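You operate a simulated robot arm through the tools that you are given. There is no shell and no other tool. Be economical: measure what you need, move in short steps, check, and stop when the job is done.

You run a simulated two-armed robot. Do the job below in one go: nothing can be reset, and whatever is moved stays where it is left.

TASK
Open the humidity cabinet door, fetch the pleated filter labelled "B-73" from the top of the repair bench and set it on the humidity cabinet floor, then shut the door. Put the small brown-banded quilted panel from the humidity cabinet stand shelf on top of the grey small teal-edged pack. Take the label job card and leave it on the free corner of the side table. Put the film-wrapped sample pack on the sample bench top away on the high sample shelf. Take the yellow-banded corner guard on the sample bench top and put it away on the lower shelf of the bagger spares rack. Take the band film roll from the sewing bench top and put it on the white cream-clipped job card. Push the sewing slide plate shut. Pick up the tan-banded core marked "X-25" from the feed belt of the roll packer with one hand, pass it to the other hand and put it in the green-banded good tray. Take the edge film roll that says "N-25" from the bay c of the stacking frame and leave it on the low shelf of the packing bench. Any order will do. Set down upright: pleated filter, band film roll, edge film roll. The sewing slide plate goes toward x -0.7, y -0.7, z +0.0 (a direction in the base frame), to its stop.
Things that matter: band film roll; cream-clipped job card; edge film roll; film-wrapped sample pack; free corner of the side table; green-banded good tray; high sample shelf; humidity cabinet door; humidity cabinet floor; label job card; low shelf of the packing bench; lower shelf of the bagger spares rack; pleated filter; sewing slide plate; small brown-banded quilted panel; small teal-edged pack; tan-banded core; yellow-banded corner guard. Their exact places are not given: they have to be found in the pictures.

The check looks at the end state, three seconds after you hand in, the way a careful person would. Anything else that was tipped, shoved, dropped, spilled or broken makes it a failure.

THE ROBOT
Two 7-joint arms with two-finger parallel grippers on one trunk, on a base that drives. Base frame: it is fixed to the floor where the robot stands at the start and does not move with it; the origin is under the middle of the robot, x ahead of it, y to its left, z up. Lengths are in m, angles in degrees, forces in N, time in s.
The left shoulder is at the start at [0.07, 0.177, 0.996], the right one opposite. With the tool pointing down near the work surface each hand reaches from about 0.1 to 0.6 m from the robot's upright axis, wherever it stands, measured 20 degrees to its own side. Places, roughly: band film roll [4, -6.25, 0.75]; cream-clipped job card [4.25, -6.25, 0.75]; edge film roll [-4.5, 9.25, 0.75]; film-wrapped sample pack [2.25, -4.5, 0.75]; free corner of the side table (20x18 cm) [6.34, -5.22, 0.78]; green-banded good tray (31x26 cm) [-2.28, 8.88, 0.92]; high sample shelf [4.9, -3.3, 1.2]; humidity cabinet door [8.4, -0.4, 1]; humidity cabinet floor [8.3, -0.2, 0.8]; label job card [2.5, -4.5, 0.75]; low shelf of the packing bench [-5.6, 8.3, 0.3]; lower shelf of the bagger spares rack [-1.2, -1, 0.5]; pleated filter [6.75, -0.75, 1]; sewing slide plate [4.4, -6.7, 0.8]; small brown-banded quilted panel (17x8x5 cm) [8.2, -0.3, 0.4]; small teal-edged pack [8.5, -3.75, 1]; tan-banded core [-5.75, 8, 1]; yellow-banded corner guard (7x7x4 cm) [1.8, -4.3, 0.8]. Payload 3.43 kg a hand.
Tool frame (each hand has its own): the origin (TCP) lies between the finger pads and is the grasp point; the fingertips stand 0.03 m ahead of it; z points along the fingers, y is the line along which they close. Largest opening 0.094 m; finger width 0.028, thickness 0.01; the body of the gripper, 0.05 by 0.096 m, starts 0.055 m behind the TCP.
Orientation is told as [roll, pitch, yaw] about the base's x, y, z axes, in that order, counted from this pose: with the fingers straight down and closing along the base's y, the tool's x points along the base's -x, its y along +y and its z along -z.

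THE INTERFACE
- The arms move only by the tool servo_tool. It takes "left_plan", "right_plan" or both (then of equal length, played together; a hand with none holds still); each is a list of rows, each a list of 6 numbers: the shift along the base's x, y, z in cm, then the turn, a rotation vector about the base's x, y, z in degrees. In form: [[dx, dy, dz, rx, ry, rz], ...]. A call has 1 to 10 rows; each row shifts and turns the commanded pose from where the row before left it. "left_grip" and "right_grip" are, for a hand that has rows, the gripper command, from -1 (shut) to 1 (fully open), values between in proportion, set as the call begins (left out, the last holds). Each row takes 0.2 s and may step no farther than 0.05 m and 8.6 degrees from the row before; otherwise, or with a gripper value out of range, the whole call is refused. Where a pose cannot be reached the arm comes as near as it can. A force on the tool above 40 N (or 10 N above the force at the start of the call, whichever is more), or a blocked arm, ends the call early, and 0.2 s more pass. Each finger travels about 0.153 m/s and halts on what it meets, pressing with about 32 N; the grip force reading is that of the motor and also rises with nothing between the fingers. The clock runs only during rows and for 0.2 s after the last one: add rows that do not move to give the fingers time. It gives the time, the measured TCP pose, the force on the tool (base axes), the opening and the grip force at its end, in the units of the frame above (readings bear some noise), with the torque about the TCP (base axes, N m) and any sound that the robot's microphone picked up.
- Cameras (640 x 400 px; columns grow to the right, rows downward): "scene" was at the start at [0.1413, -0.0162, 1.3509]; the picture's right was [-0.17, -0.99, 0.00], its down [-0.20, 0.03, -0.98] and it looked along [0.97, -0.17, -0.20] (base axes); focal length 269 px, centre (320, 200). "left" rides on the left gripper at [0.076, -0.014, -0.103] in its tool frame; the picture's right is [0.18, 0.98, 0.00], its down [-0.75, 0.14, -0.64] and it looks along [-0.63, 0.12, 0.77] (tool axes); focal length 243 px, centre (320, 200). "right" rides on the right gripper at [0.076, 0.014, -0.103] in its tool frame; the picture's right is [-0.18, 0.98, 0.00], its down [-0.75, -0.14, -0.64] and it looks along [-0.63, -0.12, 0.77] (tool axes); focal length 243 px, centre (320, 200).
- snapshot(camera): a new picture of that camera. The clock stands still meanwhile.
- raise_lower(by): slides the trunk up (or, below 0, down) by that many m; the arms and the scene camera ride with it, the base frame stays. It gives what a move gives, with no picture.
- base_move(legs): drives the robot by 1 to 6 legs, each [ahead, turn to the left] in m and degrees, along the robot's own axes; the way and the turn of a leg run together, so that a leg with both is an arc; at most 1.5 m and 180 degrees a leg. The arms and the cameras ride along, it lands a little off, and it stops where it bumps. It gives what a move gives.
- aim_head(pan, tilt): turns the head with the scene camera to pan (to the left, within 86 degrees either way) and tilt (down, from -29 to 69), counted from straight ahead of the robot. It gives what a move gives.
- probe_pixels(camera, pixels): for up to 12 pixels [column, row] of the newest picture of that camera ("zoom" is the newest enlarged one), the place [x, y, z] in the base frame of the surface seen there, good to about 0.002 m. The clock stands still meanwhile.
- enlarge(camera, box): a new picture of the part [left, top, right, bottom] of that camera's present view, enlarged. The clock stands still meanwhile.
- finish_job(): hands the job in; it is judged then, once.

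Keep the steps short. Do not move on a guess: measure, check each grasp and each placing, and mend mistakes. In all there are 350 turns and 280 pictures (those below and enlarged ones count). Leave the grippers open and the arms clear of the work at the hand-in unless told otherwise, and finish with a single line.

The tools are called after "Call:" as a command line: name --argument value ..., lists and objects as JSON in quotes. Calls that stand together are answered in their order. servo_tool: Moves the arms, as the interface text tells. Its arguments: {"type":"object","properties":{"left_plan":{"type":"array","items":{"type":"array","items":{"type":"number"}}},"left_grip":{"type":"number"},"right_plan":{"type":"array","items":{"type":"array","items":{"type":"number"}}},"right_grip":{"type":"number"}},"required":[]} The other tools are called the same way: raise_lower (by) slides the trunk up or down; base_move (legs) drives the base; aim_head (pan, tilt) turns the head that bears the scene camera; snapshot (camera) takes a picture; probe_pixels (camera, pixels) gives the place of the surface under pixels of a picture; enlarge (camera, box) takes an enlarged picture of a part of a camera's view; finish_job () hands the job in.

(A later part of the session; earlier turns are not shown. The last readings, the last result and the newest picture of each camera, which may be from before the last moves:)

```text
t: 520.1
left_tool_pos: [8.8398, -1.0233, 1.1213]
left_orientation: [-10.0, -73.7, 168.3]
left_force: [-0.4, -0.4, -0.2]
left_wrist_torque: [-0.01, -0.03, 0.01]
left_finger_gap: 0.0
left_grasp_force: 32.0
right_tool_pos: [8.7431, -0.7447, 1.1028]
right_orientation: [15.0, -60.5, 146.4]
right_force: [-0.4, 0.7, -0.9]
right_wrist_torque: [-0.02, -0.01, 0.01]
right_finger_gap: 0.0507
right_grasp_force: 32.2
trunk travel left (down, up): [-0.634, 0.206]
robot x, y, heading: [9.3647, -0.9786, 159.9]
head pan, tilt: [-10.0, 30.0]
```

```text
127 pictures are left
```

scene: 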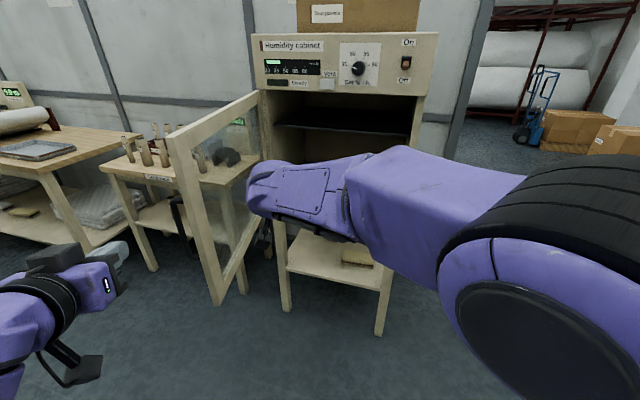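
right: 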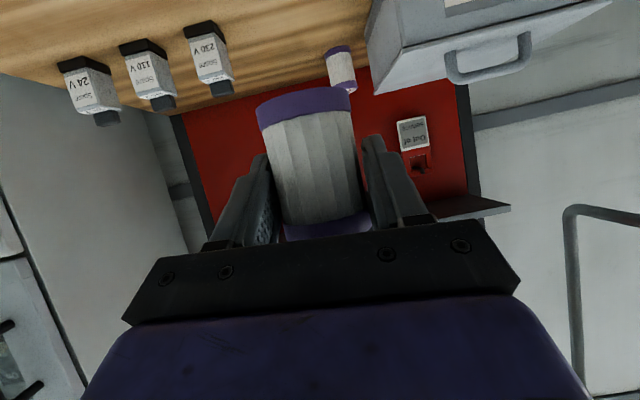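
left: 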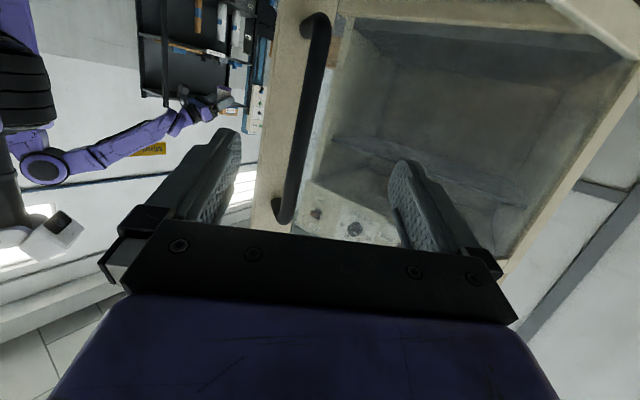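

The door has swung wide. Measuring its edge.

Call:
probe_pixels --camera "scene" --pixels '[[215, 285], [195, 210], [180, 150], [262, 95], [400, 170], [420, 110]]'

```text
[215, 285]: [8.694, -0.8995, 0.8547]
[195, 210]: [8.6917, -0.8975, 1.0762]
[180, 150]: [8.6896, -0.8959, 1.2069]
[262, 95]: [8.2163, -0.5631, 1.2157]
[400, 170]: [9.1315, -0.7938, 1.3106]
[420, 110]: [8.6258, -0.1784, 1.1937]
```

Door is now at ~82°. I'll move the robot to a diagonal line-up (heading 160°) for inserting the filter with the right hand, level it, and lower the trunk.

Call:
base_move --legs '[[0, -115], [0.28, 0], [0, 115]]'

Call:
servo_tool --right_plan '[[0, 0, 0, 1.6, -1.05, -3.35], [0, 0, 0, 1.6, -1.05, -3.35], [0, 0, 0, 0, 0, 0]]'

Call:
raise_lower --by -0.2

Call:
snapshot --camera "scene"

```text
t: 531.6
left_tool_pos: [9.0321, -0.8314, 1.1205]
left_orientation: [-10.1, -73.7, 169.1]
left_force: [-0.4, -0.2, 0.2]
left_wrist_torque: [-0.02, -0.02, 0.01]
left_finger_gap: 0.0001
left_grasp_force: 31.7
right_tool_pos: [8.9325, -0.5538, 1.1014]
right_orientation: [15.0, -60.5, 147.2]
right_force: [-0.5, -0.2, -0.2]
right_wrist_torque: [-0.02, -0.02, -0.03]
right_finger_gap: 0.0509
right_grasp_force: 31.7
trunk travel left (down, up): [-0.634, 0.206]
robot x, y, heading: [9.5542, -0.7772, 160.5]
head pan, tilt: [-10.0, 30.0]
```

```text
t: 532.6
left_tool_pos: [9.0334, -0.8308, 1.1219]
left_orientation: [-9.8, -73.8, 169.0]
left_force: [0.6, 0.1, -0.6]
left_wrist_torque: [0.01, -0.05, -0.03]
left_finger_gap: 0.0003
left_grasp_force: 31.6
right_tool_pos: [8.9328, -0.5354, 1.1259]
right_orientation: [14.8, -60.1, 139.2]
right_force: [-0.9, -0.5, -0.4]
right_wrist_torque: [0.02, -0.03, 0.03]
right_finger_gap: 0.0503
right_grasp_force: 31.8
trunk travel left (down, up): [-0.634, 0.206]
robot x, y, heading: [9.5599, -0.7775, 160.6]
head pan, tilt: [-10.0, 30.0]
stopped in row 3 (right hand): the arm was blocked; the commanded pose is now the measured one
```

```text
t: 534.8
left_tool_pos: [9.032, -0.831, 0.921]
left_orientation: [-10.1, -73.6, 169.1]
left_force: [0.1, 0.0, -0.8]
left_wrist_torque: [0.01, -0.02, 0.01]
left_finger_gap: 0.0002
left_grasp_force: 31.8
right_tool_pos: [8.9339, -0.5335, 0.9248]
right_orientation: [14.6, -60.0, 139.3]
right_force: [0.3, -0.2, -0.8]
right_wrist_torque: [0.02, 0.0, 0.03]
right_finger_gap: 0.0505
right_grasp_force: 32.7
trunk travel left (down, up): [-0.434, 0.406]
robot x, y, heading: [9.5549, -0.775, 160.6]
head pan, tilt: [-10.0, 30.0]
```

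```text
126 pictures are left
```

scene: 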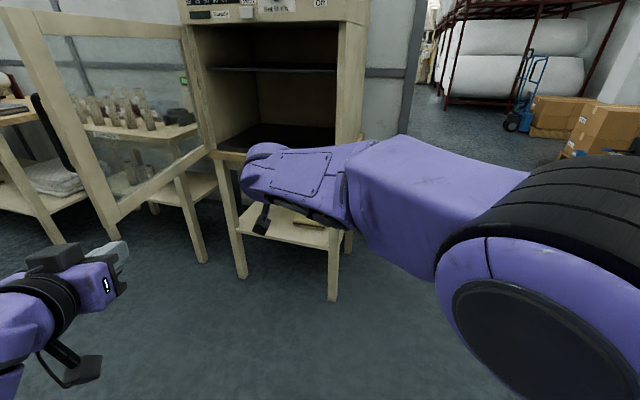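

The right arm is near a joint limit; shifting it right 10 cm to free it, then levelling.

Call:
servo_tool --right_plan '[[1.1, 3.1, -1, 0, 0, 0], [1.1, 3.1, -1, 0, 0, 0], [1.1, 3.1, 0, 0, 0, 0], [0, 0, 0, 1.6, -1.05, -3.35], [0, 0, 0, 1.6, -1.05, -3.35], [0, 0, 0, 0, 0, 0]]'

Call:
snapshot --camera "scene"

```text
t: 536.2
left_tool_pos: [9.0321, -0.8327, 0.9203]
left_orientation: [-10.0, -73.8, 169.1]
left_force: [0.0, -0.5, 0.3]
left_wrist_torque: [0.0, 0.0, -0.04]
left_finger_gap: 0.0001
left_grasp_force: 32.2
right_tool_pos: [8.9676, -0.4312, 0.9103]
right_orientation: [10.1, -60.1, 135.8]
right_force: [-0.5, -0.5, -0.5]
right_wrist_torque: [0.0, 0.01, 0.03]
right_finger_gap: 0.0504
right_grasp_force: 31.9
trunk travel left (down, up): [-0.434, 0.406]
robot x, y, heading: [9.5534, -0.7785, 160.3]
head pan, tilt: [-10.0, 30.0]
```

```text
125 pictures are left
```

scene: 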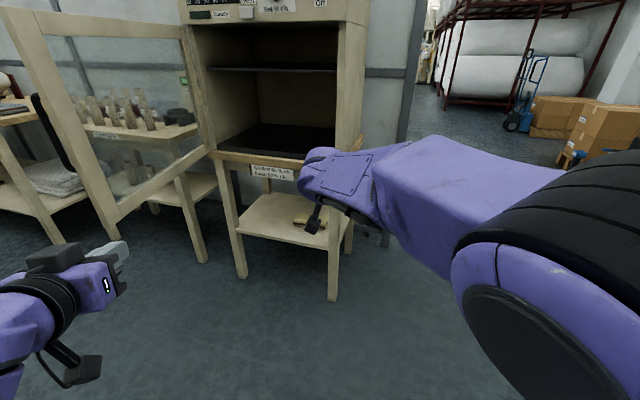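

Level now and pointing into the cabinet. Driving forward along this heading moves the filter straight to the spot; doing 0.35 m first.

Call:
base_move --legs '[[0.35, 0]]'

Call:
snapshot --camera "scene"

Call:
snapshot --camera "right"

```text
t: 538.5
left_tool_pos: [8.7013, -0.7091, 0.9195]
left_orientation: [-10.1, -73.7, 168.6]
left_force: [-0.1, -0.2, -0.5]
left_wrist_torque: [0.0, 0.0, 0.01]
left_finger_gap: 0.0
left_grasp_force: 32.1
right_tool_pos: [8.6407, -0.3106, 0.9071]
right_orientation: [10.0, -59.7, 135.7]
right_force: [-0.7, 0.3, -1.0]
right_wrist_torque: [-0.01, 0.03, 0.01]
right_finger_gap: 0.0504
right_grasp_force: 31.9
trunk travel left (down, up): [-0.434, 0.406]
robot x, y, heading: [9.2297, -0.6576, 160.4]
head pan, tilt: [-10.0, 30.0]
```

```text
124 pictures are left
```

scene: 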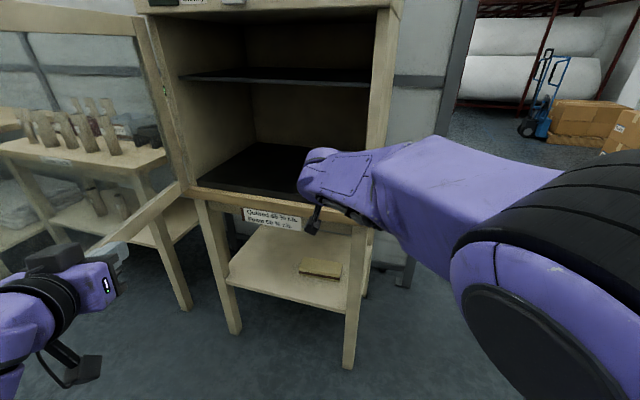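

```text
123 pictures are left
```

right: 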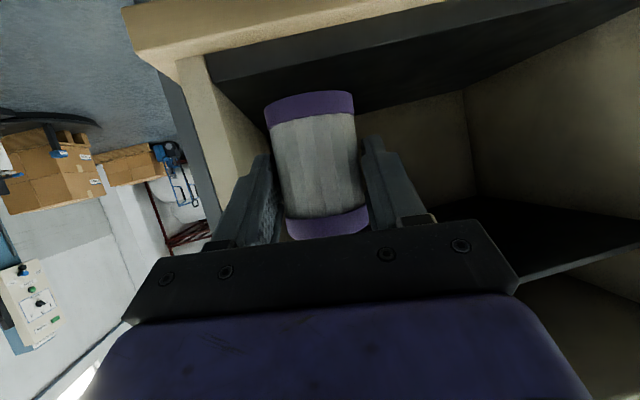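

Call:
servo_tool --left_plan '[[1.8, 2.2, 1, 0, 0, 0], [1.8, 2.2, 1, 0, 0, 0], [0, 0, 0, 0, 0, 0]]'

Call:
base_move --legs '[[0.22, 0]]'

Call:
snapshot --camera "scene"

Call:
snapshot --camera "right"

```text
t: 539.2
left_tool_pos: [8.7388, -0.6649, 0.9412]
left_orientation: [-10.2, -73.7, 168.7]
left_force: [-0.2, 0.1, -0.1]
left_wrist_torque: [0.01, 0.0, -0.02]
left_finger_gap: 0.0
left_grasp_force: 32.1
right_tool_pos: [8.643, -0.3094, 0.9092]
right_orientation: [10.7, -59.7, 134.8]
right_force: [0.0, 0.2, -1.0]
right_wrist_torque: [0.02, 0.04, 0.0]
right_finger_gap: 0.05
right_grasp_force: 32.4
trunk travel left (down, up): [-0.434, 0.406]
robot x, y, heading: [9.229, -0.6587, 159.8]
head pan, tilt: [-10.0, 30.0]
```

```text
t: 540.9
left_tool_pos: [8.5315, -0.5938, 0.9424]
left_orientation: [-9.9, -73.7, 168.9]
left_force: [-0.6, 0.9, -0.8]
left_wrist_torque: [0.01, -0.01, 0.0]
left_finger_gap: 0.0
left_grasp_force: 32.7
right_tool_pos: [8.4332, -0.2373, 0.9084]
right_orientation: [10.7, -59.6, 135.2]
right_force: [0.4, 0.0, -0.1]
right_wrist_torque: [0.04, 0.0, 0.02]
right_finger_gap: 0.0503
right_grasp_force: 32.1
trunk travel left (down, up): [-0.434, 0.406]
robot x, y, heading: [9.0238, -0.5882, 160.7]
head pan, tilt: [-10.0, 30.0]
```

```text
122 pictures are left
```

scene: 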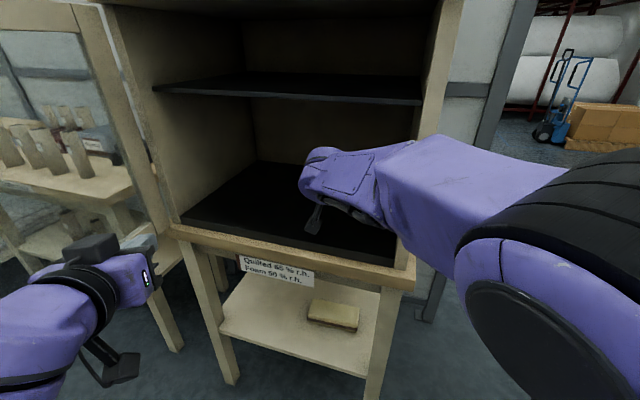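

```text
121 pictures are left
```

right: 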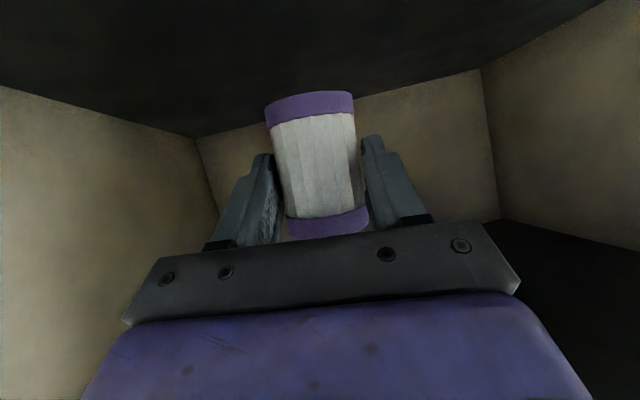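

Filter is inside above the floor at (u 6.13, v 5.80). Lowering, easing 1.5 cm outward for the camera housing.

Call:
servo_tool --right_plan '[[0.5, -0.5, -2, 0, 0, 0], [0.5, -0.5, -2, 0, 0, 0], [0, 0, -1.2, 0, 0, 0], [0, 0, 0, 0, 0, 0]]'

Call:
snapshot --camera "right"

```text
t: 541.9
left_tool_pos: [8.5319, -0.5946, 0.941]
left_orientation: [-10.0, -73.7, 168.9]
left_force: [-0.1, -0.1, -0.2]
left_wrist_torque: [-0.02, -0.01, 0.02]
left_finger_gap: 0.0002
left_grasp_force: 31.9
right_tool_pos: [8.4447, -0.2364, 0.8644]
right_orientation: [15.6, -58.8, 129.9]
right_force: [0.9, -0.4, -0.8]
right_wrist_torque: [0.0, 0.0, 0.01]
right_finger_gap: 0.05
right_grasp_force: 32.2
trunk travel left (down, up): [-0.434, 0.406]
robot x, y, heading: [9.0214, -0.5844, 160.5]
head pan, tilt: [-10.0, 30.0]
```

```text
120 pictures are left
```

right: 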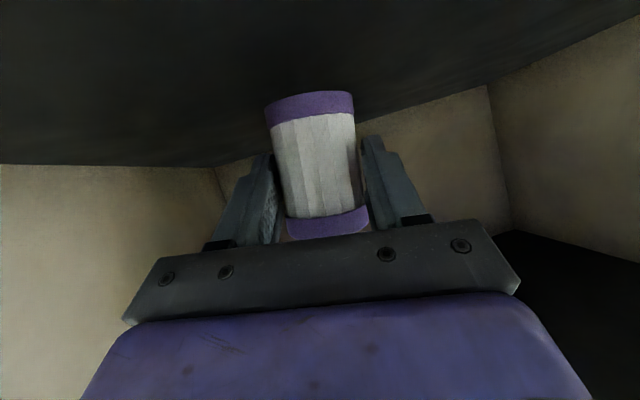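

Orientation drifted (roll 15.6). I'll raise 4.5 cm, re-level, and lower by the trunk instead.

Call:
servo_tool --right_plan '[[0, 0, 2.2, 0, 0, 0], [0, 0, 2.2, 0, 0, 0], [0.3, 0.6, 0, 1.8, -2.2, -4.7], [0, 0, 0, 0, 0, 0]]'

Call:
raise_lower --by -0.04

```text
t: 542.9
left_tool_pos: [8.5315, -0.5936, 0.9398]
left_orientation: [-10.0, -73.6, 169.0]
left_force: [0.0, -0.5, -0.3]
left_wrist_torque: [0.01, 0.02, 0.01]
left_finger_gap: 0.0002
left_grasp_force: 32.4
right_tool_pos: [8.4491, -0.2327, 0.9117]
right_orientation: [9.7, -58.8, 130.8]
right_force: [0.6, 0.6, -0.5]
right_wrist_torque: [0.0, 0.03, 0.0]
right_finger_gap: 0.0497
right_grasp_force: 32.1
trunk travel left (down, up): [-0.434, 0.406]
robot x, y, heading: [9.0241, -0.584, 160.3]
head pan, tilt: [-10.0, 30.0]
```

```text
t: 543.8
left_tool_pos: [8.5332, -0.5945, 0.9005]
left_orientation: [-9.9, -73.7, 168.8]
left_force: [0.3, 0.6, 0.7]
left_wrist_torque: [-0.01, -0.01, 0.02]
left_finger_gap: 0.0001
left_grasp_force: 32.1
right_tool_pos: [8.4489, -0.2306, 0.8677]
right_orientation: [9.3, -58.7, 130.8]
right_force: [-0.3, 0.7, -1.0]
right_wrist_torque: [0.0, 0.05, -0.02]
right_finger_gap: 0.0496
right_grasp_force: 32.1
trunk travel left (down, up): [-0.394, 0.446]
robot x, y, heading: [9.0213, -0.5831, 160.2]
head pan, tilt: [-10.0, 30.0]
```

Call:
raise_lower --by -0.014

Call:
snapshot --camera "right"

```text
t: 544.4
left_tool_pos: [8.532, -0.5943, 0.8871]
left_orientation: [-9.9, -73.6, 168.9]
left_force: [-0.3, -0.7, -1.0]
left_wrist_torque: [0.0, -0.01, 0.0]
left_finger_gap: 0.0002
left_grasp_force: 32.1
right_tool_pos: [8.4492, -0.231, 0.8511]
right_orientation: [9.3, -58.5, 130.9]
right_force: [-0.5, -0.1, -0.1]
right_wrist_torque: [-0.01, -0.02, -0.01]
right_finger_gap: 0.05
right_grasp_force: 32.3
trunk travel left (down, up): [-0.38, 0.46]
robot x, y, heading: [9.0204, -0.583, 160.6]
head pan, tilt: [-10.0, 30.0]
```

```text
119 pictures are left
```

right: 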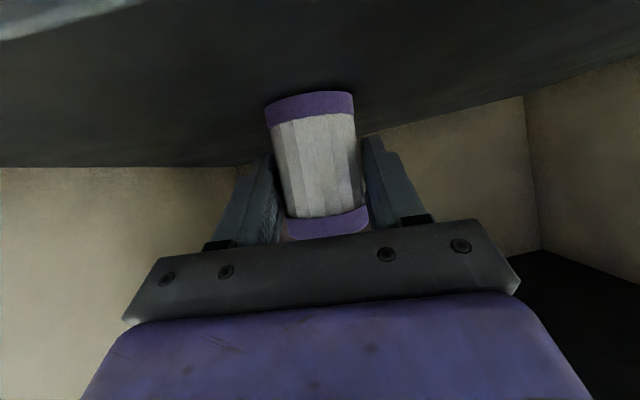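

Call:
raise_lower --by -0.005

```text
t: 544.9
left_tool_pos: [8.5335, -0.5953, 0.8839]
left_orientation: [-10.3, -73.8, 169.2]
left_force: [0.2, -0.1, -0.1]
left_wrist_torque: [-0.01, 0.01, 0.0]
left_finger_gap: 0.0
left_grasp_force: 32.1
right_tool_pos: [8.4502, -0.2321, 0.851]
right_orientation: [9.4, -58.8, 130.9]
right_force: [-4.4, -1.7, 18.9]
right_wrist_torque: [0.47, 0.2, 0.13]
right_finger_gap: 0.0497
right_grasp_force: 32.5
trunk travel left (down, up): [-0.375, 0.465]
robot x, y, heading: [9.0226, -0.5884, 160.2]
head pan, tilt: [-10.0, 30.0]
```

The filter is on the floor (19 N). Opening and withdrawing along the tool's axis.

Call:
servo_tool --right_plan '[[0, 0, 0, 0, 0, 0], [0, 0, 0, 0, 0, 0], [0, 0, 0, 0, 0, 0]]' --right_grip 1

Call:
servo_tool --right_plan '[[1.6, -1.2, 0.4, 0, 0, 0], [2, -1.6, 0.5, 0, 0, 0], [2, -1.6, 0.5, 0, 0, 0], [2, -1.6, 0.5, 0, 0, 0], [0, 0, 0, 0, 0, 0]]'

Call:
snapshot --camera "right"

```text
t: 545.7
left_tool_pos: [8.5323, -0.5948, 0.8827]
left_orientation: [-10.0, -73.7, 169.0]
left_force: [-0.2, -0.1, -0.2]
left_wrist_torque: [0.02, -0.03, -0.03]
left_finger_gap: 0.0002
left_grasp_force: 31.7
right_tool_pos: [8.4493, -0.2307, 0.8462]
right_orientation: [9.1, -58.4, 131.0]
right_force: [0.4, 0.5, 0.2]
right_wrist_torque: [0.02, -0.02, 0.01]
right_finger_gap: 0.0937
right_grasp_force: 0.0
trunk travel left (down, up): [-0.375, 0.465]
robot x, y, heading: [9.0218, -0.5849, 160.5]
head pan, tilt: [-10.0, 30.0]
```

```text
t: 546.9
left_tool_pos: [8.5321, -0.5944, 0.883]
left_orientation: [-10.0, -73.7, 168.9]
left_force: [0.2, -1.0, 0.3]
left_wrist_torque: [-0.01, 0.0, 0.02]
left_finger_gap: 0.0
left_grasp_force: 31.8
right_tool_pos: [8.5225, -0.3022, 0.8585]
right_orientation: [5.1, -59.4, 135.2]
right_force: [-0.8, 0.1, -0.2]
right_wrist_torque: [0.03, -0.01, 0.05]
right_finger_gap: 0.094
right_grasp_force: 0.0
trunk travel left (down, up): [-0.375, 0.465]
robot x, y, heading: [9.0184, -0.5857, 160.5]
head pan, tilt: [-10.0, 30.0]
```

```text
118 pictures are left
```

right: 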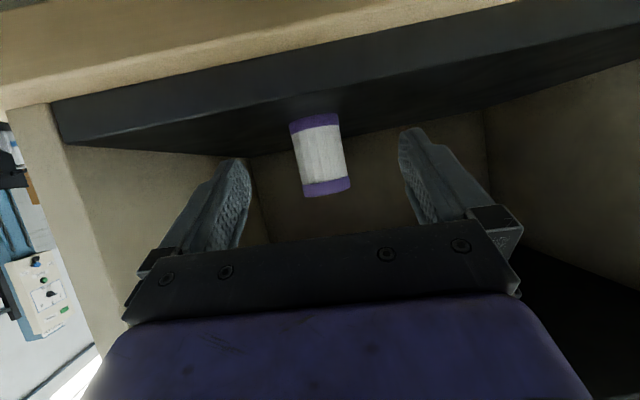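

The filter stands upright inside. Backing out and moving to the left to close the door.

Call:
base_move --legs '[[-0.65, 0], [0, 64.5], [0.75, 0], [0, -90]]'

Call:
raise_lower --by 0.15

Call:
aim_head --pan -5 --tilt 28

Call:
snapshot --camera "scene"

```text
t: 560.7
left_tool_pos: [8.6462, -1.1281, 0.8826]
left_orientation: [-10.0, -73.8, 144.6]
left_force: [0.2, 0.0, 0.9]
left_wrist_torque: [-0.01, 0.0, -0.03]
left_finger_gap: 0.0001
left_grasp_force: 31.9
right_tool_pos: [8.7567, -0.8586, 0.8584]
right_orientation: [5.1, -59.4, 110.9]
right_force: [0.8, -0.3, 0.1]
right_wrist_torque: [-0.06, 0.0, -0.01]
right_finger_gap: 0.0939
right_grasp_force: 0.1
trunk travel left (down, up): [-0.375, 0.465]
robot x, y, heading: [9.0982, -1.3225, 136.2]
head pan, tilt: [-10.0, 30.0]
```

```text
t: 562.5
left_tool_pos: [8.6449, -1.1285, 1.0323]
left_orientation: [-10.0, -73.7, 144.6]
left_force: [0.0, 0.2, 0.4]
left_wrist_torque: [-0.03, 0.0, 0.04]
left_finger_gap: 0.0
left_grasp_force: 32.1
right_tool_pos: [8.7574, -0.8586, 1.0072]
right_orientation: [5.1, -59.4, 111.0]
right_force: [0.5, -0.3, 0.8]
right_wrist_torque: [0.02, -0.03, 0.01]
right_finger_gap: 0.0939
right_grasp_force: 0.0
trunk travel left (down, up): [-0.525, 0.315]
robot x, y, heading: [9.092, -1.3202, 136.0]
head pan, tilt: [-10.0, 30.0]
```

```text
t: 563.1
left_tool_pos: [8.6454, -1.1292, 1.0325]
left_orientation: [-10.1, -73.6, 144.6]
left_force: [0.0, 1.2, 0.7]
left_wrist_torque: [0.01, -0.01, 0.01]
left_finger_gap: 0.0
left_grasp_force: 31.8
right_tool_pos: [8.7568, -0.8584, 1.0084]
right_orientation: [5.1, -59.5, 110.9]
right_force: [0.5, 0.0, 0.5]
right_wrist_torque: [-0.04, 0.0, 0.0]
right_finger_gap: 0.0941
right_grasp_force: 0.2
trunk travel left (down, up): [-0.525, 0.315]
robot x, y, heading: [9.0914, -1.321, 135.8]
head pan, tilt: [-5.0, 28.0]
```

```text
117 pictures are left
```

scene: 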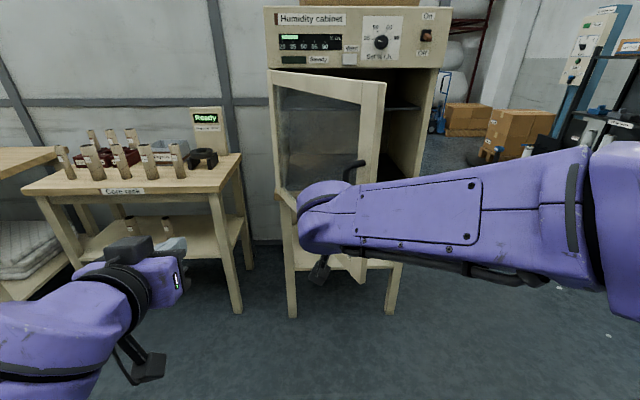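

The door was swung partly shut by the passing hand. Measuring where it stands.

Call:
probe_pixels --camera "scene" --pixels '[[378, 90], [372, 130], [278, 80], [358, 275], [350, 165], [300, 130], [420, 100]]'

```text
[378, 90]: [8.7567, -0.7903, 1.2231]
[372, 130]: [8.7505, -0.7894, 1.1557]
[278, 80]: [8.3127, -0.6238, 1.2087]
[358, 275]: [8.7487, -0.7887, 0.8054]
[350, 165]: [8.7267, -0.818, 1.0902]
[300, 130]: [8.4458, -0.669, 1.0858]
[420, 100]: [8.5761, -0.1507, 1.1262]
```

Door is at 69°. Moving the right hand clear to the right, and the left hand forward along the door's outer side.

Call:
servo_tool --right_plan '[[4.1, 1.5, 0, 0, 0, 0], [4.1, 1.5, 0, 0, 0, 0], [4.1, 1.8, 0, 0, 0, 0], [4.1, 1.8, 0, 0, 0, 0], [4.1, 1.8, 0, 0, 0, 0], [0, 0, 0, 0, 0, 0], [0, 0, 0, 0, 0, 0]]' --left_plan '[[0, 0, 0, 0, 0, 0], [-3.4, 3.4, 0, 0, 0, 0], [-3.4, 3.4, 0, 0, 0, 0], [-3.4, 3.4, 0, 0, 0, 0], [-3.4, 3.4, 0, 0, 0, 0], [-3.4, 3.4, 0, 0, 0, 0], [-3.0, 3.0, 0, 0, 0, 0]]'

Call:
snapshot --camera "scene"

```text
t: 564.7
left_tool_pos: [8.4448, -0.926, 1.0338]
left_orientation: [-9.7, -73.7, 144.2]
left_force: [0.5, 0.3, -0.8]
left_wrist_torque: [-0.02, 0.0, 0.0]
left_finger_gap: 0.0
left_grasp_force: 32.1
right_tool_pos: [8.9616, -0.7747, 1.0052]
right_orientation: [5.2, -59.3, 110.9]
right_force: [0.2, 0.8, 0.0]
right_wrist_torque: [0.01, 0.0, 0.05]
right_finger_gap: 0.0941
right_grasp_force: 0.0
trunk travel left (down, up): [-0.525, 0.315]
robot x, y, heading: [9.0951, -1.3205, 135.8]
head pan, tilt: [-5.0, 28.0]
```

```text
116 pictures are left
```

scene: 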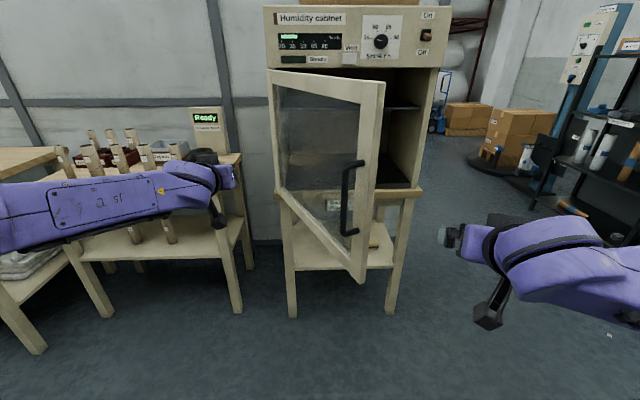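

Repositioning: pull the left hand back 24 cm and advance the base 0.27 m so the whole push arc is reachable.

Call:
servo_tool --left_plan '[[3.4, -3.4, 0, 0, 0, 0], [3.4, -3.4, 0, 0, 0, 0], [3.4, -3.4, 0, 0, 0, 0], [3.4, -3.4, 0, 0, 0, 0], [3.4, -3.4, 0, 0, 0, 0], [0, 0, 0, 0, 0, 0]]'

Call:
base_move --legs '[[0.27, 0]]'

Call:
servo_tool --left_plan '[[2.5, 2.5, 0, 0, 0, 0], [2.5, 2.5, 0, 0, 0, 0], [2.5, 2.5, 0, 0, 0, 0], [2.5, 2.5, 0, 0, 0, 0], [2.0, 2.0, 0, 0, 0, 0], [2.0, 2.0, 0, 0, 0, 0], [2.0, 2.0, 0, 0, 0, 0], [0, 0, 0, 0, 0, 0]]'

Call:
snapshot --camera "scene"

```text
t: 566.1
left_tool_pos: [8.6154, -1.1003, 1.0333]
left_orientation: [-9.6, -73.8, 144.2]
left_force: [-0.6, -0.8, -0.1]
left_wrist_torque: [0.02, 0.01, 0.04]
left_finger_gap: 0.0001
left_grasp_force: 32.1
right_tool_pos: [8.9631, -0.7755, 1.0053]
right_orientation: [5.2, -59.3, 110.7]
right_force: [-0.4, 1.2, 0.9]
right_wrist_torque: [-0.03, 0.02, 0.01]
right_finger_gap: 0.0942
right_grasp_force: 0.0
trunk travel left (down, up): [-0.525, 0.315]
robot x, y, heading: [9.0946, -1.3165, 135.8]
head pan, tilt: [-5.0, 28.0]
```

```text
t: 568.0
left_tool_pos: [8.4146, -0.9075, 1.0318]
left_orientation: [-10.0, -73.7, 144.6]
left_force: [0.2, -0.2, 0.0]
left_wrist_torque: [-0.02, -0.01, 0.02]
left_finger_gap: 0.0001
left_grasp_force: 31.5
right_tool_pos: [8.7622, -0.5837, 1.0053]
right_orientation: [5.1, -59.4, 111.0]
right_force: [0.5, 0.2, 0.7]
right_wrist_torque: [0.02, -0.01, -0.03]
right_finger_gap: 0.0936
right_grasp_force: 0.0
trunk travel left (down, up): [-0.525, 0.315]
robot x, y, heading: [8.8934, -1.1297, 136.2]
head pan, tilt: [-5.0, 28.0]
```

```text
t: 569.9
left_tool_pos: [8.5782, -0.7484, 1.0349]
left_orientation: [-10.2, -73.7, 144.8]
left_force: [0.1, 0.0, 0.2]
left_wrist_torque: [-0.01, -0.03, -0.05]
left_finger_gap: 0.0002
left_grasp_force: 31.6
right_tool_pos: [8.7603, -0.5851, 1.0064]
right_orientation: [5.1, -59.4, 111.0]
right_force: [-0.1, 0.9, -0.2]
right_wrist_torque: [-0.02, -0.02, 0.01]
right_finger_gap: 0.094
right_grasp_force: 0.0
trunk travel left (down, up): [-0.525, 0.315]
robot x, y, heading: [8.8974, -1.1271, 136.2]
head pan, tilt: [-5.0, 28.0]
```

```text
115 pictures are left
```

scene: 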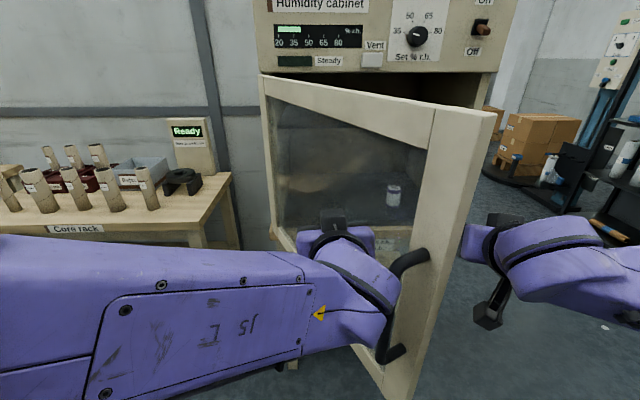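

The right hand stands in the door's closing path. Moving it out to the right.

Call:
servo_tool --right_plan '[[4.3, 1.5, 0.5, 0, 0, 0], [4.3, 1.5, 0.5, 0, 0, 0], [4.3, 1.5, 0.5, 0, 0, 0], [4.3, 1.5, 0.5, 0, 0, 0], [4.3, 1.5, 0.5, 0, 0, 0], [4.3, 1.5, 0.5, 0, 0, 0], [0, 0, 0, 0, 0, 0]]'

Call:
snapshot --camera "scene"

```text
t: 571.5
left_tool_pos: [8.5765, -0.7475, 1.0336]
left_orientation: [-10.1, -73.7, 144.8]
left_force: [-0.4, 0.3, 0.8]
left_wrist_torque: [0.0, -0.02, 0.0]
left_finger_gap: 0.0003
left_grasp_force: 31.8
right_tool_pos: [9.0175, -0.4971, 1.0379]
right_orientation: [5.1, -59.4, 111.0]
right_force: [0.1, 0.2, 0.3]
right_wrist_torque: [0.0, -0.04, -0.02]
right_finger_gap: 0.0939
right_grasp_force: 0.0
trunk travel left (down, up): [-0.525, 0.315]
robot x, y, heading: [8.8984, -1.125, 136.2]
head pan, tilt: [-5.0, 28.0]
```

```text
114 pictures are left
```

scene: 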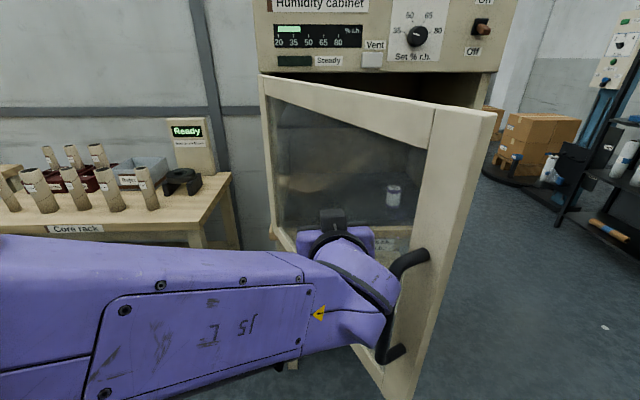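

Call:
servo_tool --left_plan '[[1.6, 1.9, 0, 0, 0, 0], [1.6, 1.9, 0, 0, 0, 0], [1.6, 1.9, 0, 0, 0, 0], [1.6, 1.9, 0, 0, 0, 0], [1.4, 2.2, 0, 0, 0, 0], [1.0, 2.4, 0, 0, 0, 0], [0.5, 2.4, 0, 0, 0, 0], [0, 0, 0, 0, 0, 0]]'

Call:
snapshot --camera "scene"

```text
t: 573.5
left_tool_pos: [8.6137, -0.6107, 1.0687]
left_orientation: [-24.7, -72.2, 162.9]
left_force: [0.7, 0.2, -0.1]
left_wrist_torque: [0.03, -0.01, -0.02]
left_finger_gap: 0.0
left_grasp_force: 31.7
right_tool_pos: [9.0164, -0.4951, 1.0366]
right_orientation: [5.2, -59.4, 111.0]
right_force: [-0.5, -0.1, 0.2]
right_wrist_torque: [-0.03, 0.0, 0.02]
right_finger_gap: 0.0941
right_grasp_force: 0.1
trunk travel left (down, up): [-0.525, 0.315]
robot x, y, heading: [8.8947, -1.1315, 136.1]
head pan, tilt: [-5.0, 28.0]
stopped in row 8 (left hand): the arm was blocked; the commanded pose is now the measured one
```

```text
113 pictures are left
```

scene: 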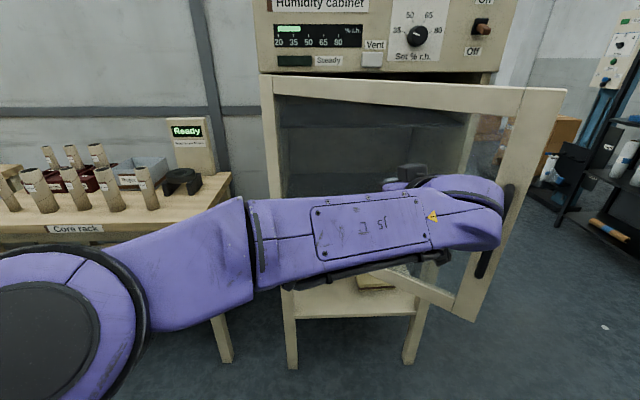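

Door at about 40°. Withdrawing the left hand left; the right hand (fingers shut) will finish from the front.

Call:
servo_tool --left_plan '[[-1, -2.5, 0, 0, 0, 0], [-2, -2.5, 0, 0, 0, 0], [-2.8, -2.8, 0, 0, 0, 0], [-2.8, -2.8, 0, 0, 0, 0], [-2.8, -2.8, 0, 0, 0, 0], [-2.8, -2.8, 0, 0, 0, 0], [0, 0, 0, 0, 0, 0]]' --right_plan '[[0, 0, 0, 0, 0, 6], [0, 0, 0, 0, 0, 6], [0, 0, 0, 0, 0, 6], [-2.5, -2.5, 0, 0, 0, 0], [-2.5, -2.5, 0, 0, 0, 0], [-2.5, -2.5, 0, 0, 0, 0], [0, 0, 0, 0, 0, 0]]' --right_grip -1

Call:
snapshot --camera "scene"

```text
t: 575.0
left_tool_pos: [8.4794, -0.7709, 1.0672]
left_orientation: [-23.9, -72.5, 161.9]
left_force: [0.7, 0.8, 0.0]
left_wrist_torque: [0.01, -0.03, 0.02]
left_finger_gap: 0.0
left_grasp_force: 32.0
right_tool_pos: [8.9436, -0.5714, 1.0362]
right_orientation: [5.4, -59.4, 128.8]
right_force: [0.3, 1.2, -0.2]
right_wrist_torque: [-0.02, 0.01, 0.04]
right_finger_gap: 0.0003
right_grasp_force: 31.7
trunk travel left (down, up): [-0.525, 0.315]
robot x, y, heading: [8.8954, -1.1304, 136.2]
head pan, tilt: [-5.0, 28.0]
```

```text
112 pictures are left
```

scene: 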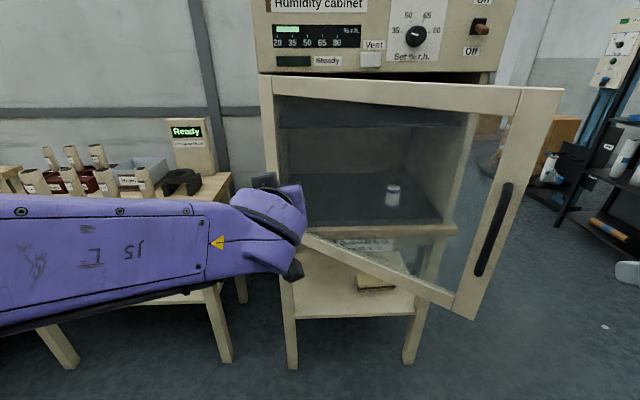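

Call:
servo_tool --right_plan '[[-1.9, -1.9, 4, 0, 0, 0], [-1.9, -1.9, 4, 0, 0, 0], [-1.9, -1.9, 4, 0, 0, 0], [-2.9, 2.9, 0, 0, 0, 0], [-2.9, 2.9, 0, 0, 0, 0], [-2.0, 3.2, 0, 0, 0, 0], [-1, 3.5, 0, 0, 0, 0], [-0.8, 3.5, 0, 0, 0, 0], [0, 0, 0, 0, 0, 0]]'

Call:
snapshot --camera "scene"

```text
t: 577.0
left_tool_pos: [8.4763, -0.7716, 1.0668]
left_orientation: [-24.3, -72.4, 162.2]
left_force: [-0.7, -0.1, 0.2]
left_wrist_torque: [-0.03, 0.01, -0.02]
left_finger_gap: 0.0
left_grasp_force: 32.4
right_tool_pos: [8.7902, -0.4666, 1.1565]
right_orientation: [5.2, -59.5, 129.1]
right_force: [0.6, 0.2, -1.5]
right_wrist_torque: [-0.02, -0.03, -0.03]
right_finger_gap: 0.0001
right_grasp_force: 32.3
trunk travel left (down, up): [-0.525, 0.315]
robot x, y, heading: [8.8959, -1.1299, 136.1]
head pan, tilt: [-5.0, 28.0]
```

```text
111 pictures are left
```

scene: 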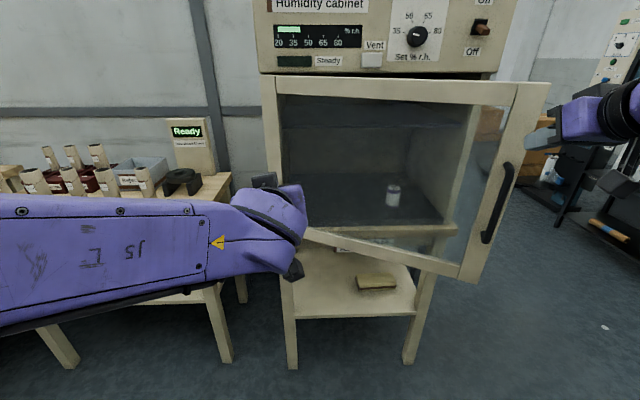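

Closing nicely. Continuing the arc.

Call:
servo_tool --right_plan '[[-1.3, 3.3, 0, 0, 0, 0], [-1.4, 3.2, 0, 0, 0, 0], [-1.6, 3.0, 0, 0, 0, 0], [-1.8, 2.8, 0, 0, 0, 0], [-2, 2.6, 0, 0, 0, 0], [0, 0, 0, 0, 0, 0]]'

Call:
snapshot --camera "scene"

```text
t: 578.5
left_tool_pos: [8.4784, -0.7721, 1.0691]
left_orientation: [-24.3, -72.6, 162.2]
left_force: [-0.2, 0.2, -0.3]
left_wrist_torque: [0.03, 0.0, 0.0]
left_finger_gap: 0.0
left_grasp_force: 31.9
right_tool_pos: [8.7101, -0.323, 1.1568]
right_orientation: [5.2, -59.5, 128.8]
right_force: [0.2, -0.2, -0.1]
right_wrist_torque: [-0.03, 0.03, 0.02]
right_finger_gap: 0.0001
right_grasp_force: 31.5
trunk travel left (down, up): [-0.525, 0.315]
robot x, y, heading: [8.8993, -1.1284, 135.9]
head pan, tilt: [-5.0, 28.0]
```

```text
110 pictures are left
```

scene: 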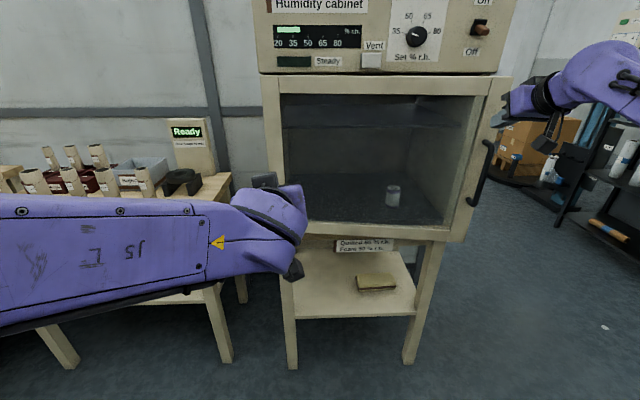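

Call:
servo_tool --right_plan '[[-1.3, 1.5, 0, 0, 0, 0], [-1.3, 1.5, 0, 0, 0, 0], [-1.3, 1.4, 0, 0, 0, 0], [-1.2, 1.3, 0, 0, 0, 0], [-1.0, 1.0, 0, 0, 0, 0], [-1.0, 1.0, 0, 0, 0, 0], [-0.8, 0.8, 0, 0, 0, 0], [-0.8, 0.8, 0, 0, 0, 0], [0, 0, 0, 0, 0, 0]]'

Call:
snapshot --camera "scene"

```text
t: 580.5
left_tool_pos: [8.4768, -0.7716, 1.067]
left_orientation: [-24.2, -72.4, 162.2]
left_force: [0.4, -0.3, -0.3]
left_wrist_torque: [-0.01, 0.02, 0.01]
left_finger_gap: 0.0002
left_grasp_force: 31.7
right_tool_pos: [8.6656, -0.2827, 1.1355]
right_orientation: [5.1, -59.4, 128.9]
right_force: [0.2, -1.1, -0.5]
right_wrist_torque: [0.02, 0.01, 0.01]
right_finger_gap: 0.0001
right_grasp_force: 32.6
right hand out of reach, approached as far as the arm can: row 3, 4, 5, 6, 7, 8
trunk travel left (down, up): [-0.525, 0.315]
robot x, y, heading: [8.8971, -1.128, 136.0]
head pan, tilt: [-5.0, 28.0]
```

```text
109 pictures are left
```

scene: 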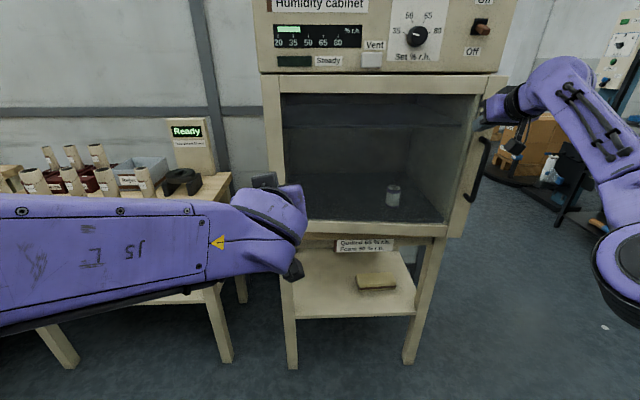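

Arm limit; finishing the push by creeping the base forward.

Call:
base_move --legs '[[0.06, 0]]'

Call:
snapshot --camera "scene"

```text
t: 581.5
left_tool_pos: [8.4356, -0.7318, 1.067]
left_orientation: [-24.1, -72.2, 162.1]
left_force: [0.6, 0.4, 0.3]
left_wrist_torque: [0.0, 0.02, -0.01]
left_finger_gap: 0.0001
left_grasp_force: 32.4
right_tool_pos: [8.6269, -0.2453, 1.1347]
right_orientation: [4.9, -58.8, 129.4]
right_force: [-0.5, -0.1, -0.3]
right_wrist_torque: [0.04, 0.02, 0.04]
right_finger_gap: 0.0
right_grasp_force: 32.0
trunk travel left (down, up): [-0.525, 0.315]
robot x, y, heading: [8.8591, -1.0875, 135.8]
head pan, tilt: [-5.0, 28.0]
stopped in leg 1: the force on the tool passed its limit at 100 N (the readings are from after the stop); the commanded pose is now the measured one
```

```text
108 pictures are left
```

scene: 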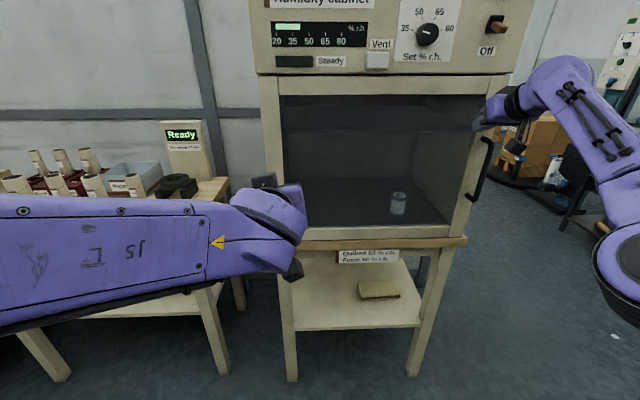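

Stopped by contact — the door should be shut. Checking by measurement.

Call:
probe_pixels --camera "scene" --pixels '[[268, 120], [472, 110], [455, 220], [270, 200], [430, 60], [398, 203], [310, 60], [350, 240]]'

Call:
enlarge --camera "scene" --box '[250, 60, 520, 260]'

```text
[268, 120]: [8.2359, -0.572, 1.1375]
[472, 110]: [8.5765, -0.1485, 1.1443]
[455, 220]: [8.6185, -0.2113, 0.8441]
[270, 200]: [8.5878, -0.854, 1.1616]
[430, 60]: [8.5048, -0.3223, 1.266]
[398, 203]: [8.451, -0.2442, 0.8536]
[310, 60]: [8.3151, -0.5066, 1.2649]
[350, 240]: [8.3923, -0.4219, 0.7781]
```

```text
2.00 times, centred on (385, 160) of scene
```

zoom: 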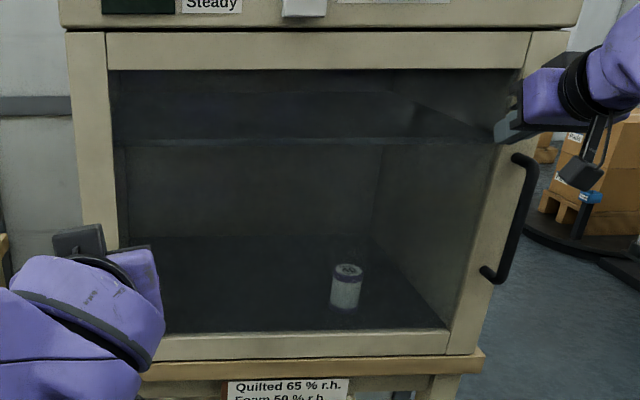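

Door is shut (face back at u 6.23–6.245), the filter upright inside. Backing off and returning both hands to pointing down.

Call:
base_move --legs '[[-0.5, 0]]'

Call:
servo_tool --left_plan '[[0, 0, 1, -5.6, -5.75, 0], [0, 0, 1, -5.6, -5.75, 0], [0, 0, 1, -5.6, -5.75, 0], [0, 0, 1, -5.6, -5.75, 0], [0, 0, 1, -5.6, -5.75, 0], [0, 0, 1, -5.6, -5.75, 0], [0, 0, 1, -5.6, -5.75, 0], [0, 0, 1, -5.6, -5.75, 0], [0, 0, 1, -5.6, -5.75, 0], [0, 0, 0, 0, 0, 0]]' --right_plan '[[0, 0, 0, -5.6, -5.75, 0], [0, 0, 0, -5.6, -5.75, 0], [0, 0, 0, -5.6, -5.75, 0], [0, 0, 0, -5.6, -5.75, 0], [0, 0, 0, -5.6, -5.75, 0], [0, 0, 0, -5.6, -5.75, 0], [0, 0, 0, -5.6, -5.75, 0], [-2, -3, 0, 0, 0, 0], [-2, -3, 0, 0, 0, 0], [0, 0, 0, 0, 0, 0]]' --left_grip 1 --right_grip 1

Call:
base_move --legs '[[0, 90], [1.45, 0], [1.45, 0], [1.45, 0], [1.2, 0]]'

Call:
aim_head --pan 0 --tilt 20

Call:
snapshot --camera "scene"

```text
t: 584.5
left_tool_pos: [8.7981, -1.0775, 1.0664]
left_orientation: [-24.1, -72.4, 161.6]
left_force: [1.2, -0.7, -0.1]
left_wrist_torque: [-0.02, -0.03, 0.01]
left_finger_gap: 0.0
left_grasp_force: 32.3
right_tool_pos: [8.9912, -0.5911, 1.1358]
right_orientation: [4.9, -58.8, 129.1]
right_force: [-0.3, -0.5, 0.6]
right_wrist_torque: [0.01, 0.0, 0.04]
right_finger_gap: 0.0001
right_grasp_force: 32.2
trunk travel left (down, up): [-0.525, 0.315]
robot x, y, heading: [9.2126, -1.4382, 135.8]
head pan, tilt: [-5.0, 28.0]
```

```text
t: 586.6
left_tool_pos: [8.7775, -1.098, 1.1224]
left_orientation: [0.6, -2.6, 143.6]
left_force: [-0.4, 0.0, 0.3]
left_wrist_torque: [-0.01, 0.01, 0.02]
left_finger_gap: 0.0941
left_grasp_force: 0.1
left hand out of reach, approached as far as the arm can: row 8, 9
right_tool_pos: [8.9944, -0.7584, 1.0352]
right_orientation: [-0.6, -2.7, 132.2]
right_force: [0.2, 0.5, 0.9]
right_wrist_torque: [0.0, 0.02, -0.01]
right_finger_gap: 0.0942
right_grasp_force: 0.1
right hand out of reach, approached as far as the arm can: row 1, 2, 3, 4, 5, 6, 7, 8, 9
trunk travel left (down, up): [-0.525, 0.315]
robot x, y, heading: [9.2145, -1.4378, 135.8]
head pan, tilt: [-5.0, 28.0]
```

```text
t: 617.0
left_tool_pos: [4.7293, -5.6153, 1.1237]
left_orientation: [0.4, -2.6, -131.2]
left_force: [0.2, 0.5, 0.1]
left_wrist_torque: [0.0, 0.02, 0.0]
left_finger_gap: 0.0943
left_grasp_force: 0.2
right_tool_pos: [4.4079, -5.3711, 1.0353]
right_orientation: [-0.8, -2.7, -142.4]
right_force: [0.6, -0.2, 0.3]
right_wrist_torque: [-0.02, 0.05, 0.02]
right_finger_gap: 0.094
right_grasp_force: 0.1
trunk travel left (down, up): [-0.525, 0.315]
robot x, y, heading: [5.0991, -5.2055, -139.0]
head pan, tilt: [-5.0, 28.0]
```

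```text
t: 617.7
left_tool_pos: [4.7283, -5.6141, 1.1225]
left_orientation: [0.5, -2.6, -131.2]
left_force: [0.2, -0.2, 0.3]
left_wrist_torque: [-0.01, 0.01, -0.02]
left_finger_gap: 0.094
left_grasp_force: 0.1
right_tool_pos: [4.4087, -5.3691, 1.035]
right_orientation: [-0.7, -2.8, -142.3]
right_force: [0.4, -0.1, -0.4]
right_wrist_torque: [-0.01, 0.01, -0.02]
right_finger_gap: 0.0938
right_grasp_force: 0.1
trunk travel left (down, up): [-0.525, 0.315]
robot x, y, heading: [5.1044, -5.2053, -138.9]
head pan, tilt: [0.0, 20.0]
```

```text
106 pictures are left
```

scene: 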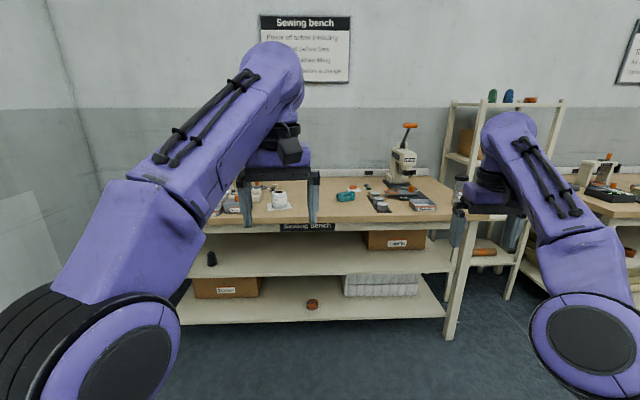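

Heading to the sample bench for the corner guard.

Call:
base_move --legs '[[0, -86.1], [1.48, 0], [1.48, 0], [0, 90], [0.6, 0]]'

Call:
aim_head --pan -5 --tilt 45

Call:
snapshot --camera "scene"

```text
t: 642.4
left_tool_pos: [2.2697, -3.9513, 1.124]
left_orientation: [0.3, -2.6, -127.4]
left_force: [-0.9, -1.3, 0.4]
left_wrist_torque: [0.0, 0.0, 0.0]
left_finger_gap: 0.0938
left_grasp_force: 0.0
right_tool_pos: [1.9338, -3.7273, 1.0349]
right_orientation: [-0.8, -2.7, -138.7]
right_force: [-0.2, -0.4, 0.3]
right_wrist_torque: [0.03, -0.01, -0.01]
right_finger_gap: 0.0939
right_grasp_force: 0.1
trunk travel left (down, up): [-0.525, 0.315]
robot x, y, heading: [2.6125, -3.5191, -134.9]
head pan, tilt: [0.0, 20.0]
```

```text
t: 643.3
left_tool_pos: [2.2689, -3.9496, 1.1238]
left_orientation: [0.3, -2.7, -127.4]
left_force: [-0.5, 0.6, 0.3]
left_wrist_torque: [-0.02, 0.02, -0.03]
left_finger_gap: 0.094
left_grasp_force: 0.1
right_tool_pos: [1.934, -3.7298, 1.0354]
right_orientation: [-0.8, -2.8, -138.5]
right_force: [-0.2, 0.2, -0.3]
right_wrist_torque: [0.0, -0.02, -0.02]
right_finger_gap: 0.0943
right_grasp_force: 0.0
trunk travel left (down, up): [-0.525, 0.315]
robot x, y, heading: [2.6146, -3.5183, -135.2]
head pan, tilt: [-5.0, 45.0]
```

```text
105 pictures are left
```

scene: 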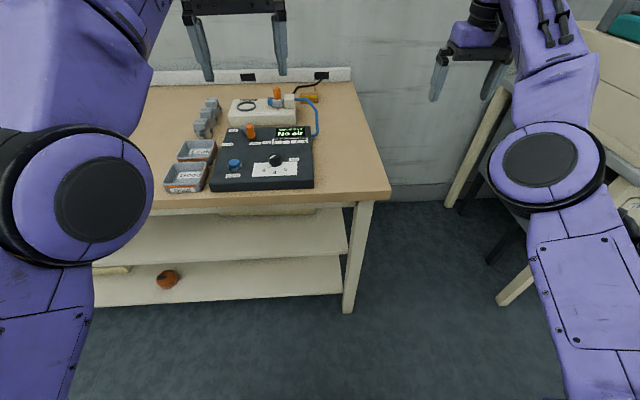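

I'll advance 0.36 m, aligning the right shoulder with the guard, and look closely at the hose and guard.

Call:
base_move --legs '[[0.36, 0]]'

Call:
aim_head --pan 0 --tilt 50

Call:
snapshot --camera "scene"

```text
t: 645.6
left_tool_pos: [2.0097, -4.2098, 1.1229]
left_orientation: [0.5, -2.6, -127.3]
left_force: [0.3, -0.5, 0.3]
left_wrist_torque: [0.03, 0.01, 0.03]
left_finger_gap: 0.0942
left_grasp_force: 0.1
right_tool_pos: [1.6741, -3.9859, 1.0351]
right_orientation: [-0.8, -2.7, -138.5]
right_force: [-0.1, 0.4, -0.4]
right_wrist_torque: [-0.01, -0.03, -0.03]
right_finger_gap: 0.0941
right_grasp_force: 0.1
trunk travel left (down, up): [-0.525, 0.315]
robot x, y, heading: [2.353, -3.7738, -135.3]
head pan, tilt: [-5.0, 45.0]
```

```text
t: 646.3
left_tool_pos: [2.0095, -4.2095, 1.1237]
left_orientation: [0.7, -2.5, -127.3]
left_force: [-0.2, 0.2, 0.5]
left_wrist_torque: [-0.01, 0.01, 0.01]
left_finger_gap: 0.0941
left_grasp_force: 0.0
right_tool_pos: [1.6748, -3.9866, 1.0354]
right_orientation: [-0.7, -2.8, -138.5]
right_force: [0.8, -0.1, -0.9]
right_wrist_torque: [0.0, 0.0, 0.03]
right_finger_gap: 0.0941
right_grasp_force: 0.1
trunk travel left (down, up): [-0.525, 0.315]
robot x, y, heading: [2.3567, -3.7772, -135.1]
head pan, tilt: [0.0, 50.0]
```

```text
104 pictures are left
```

scene: 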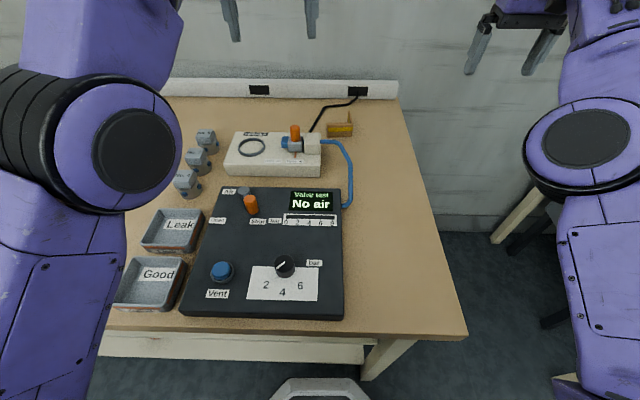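

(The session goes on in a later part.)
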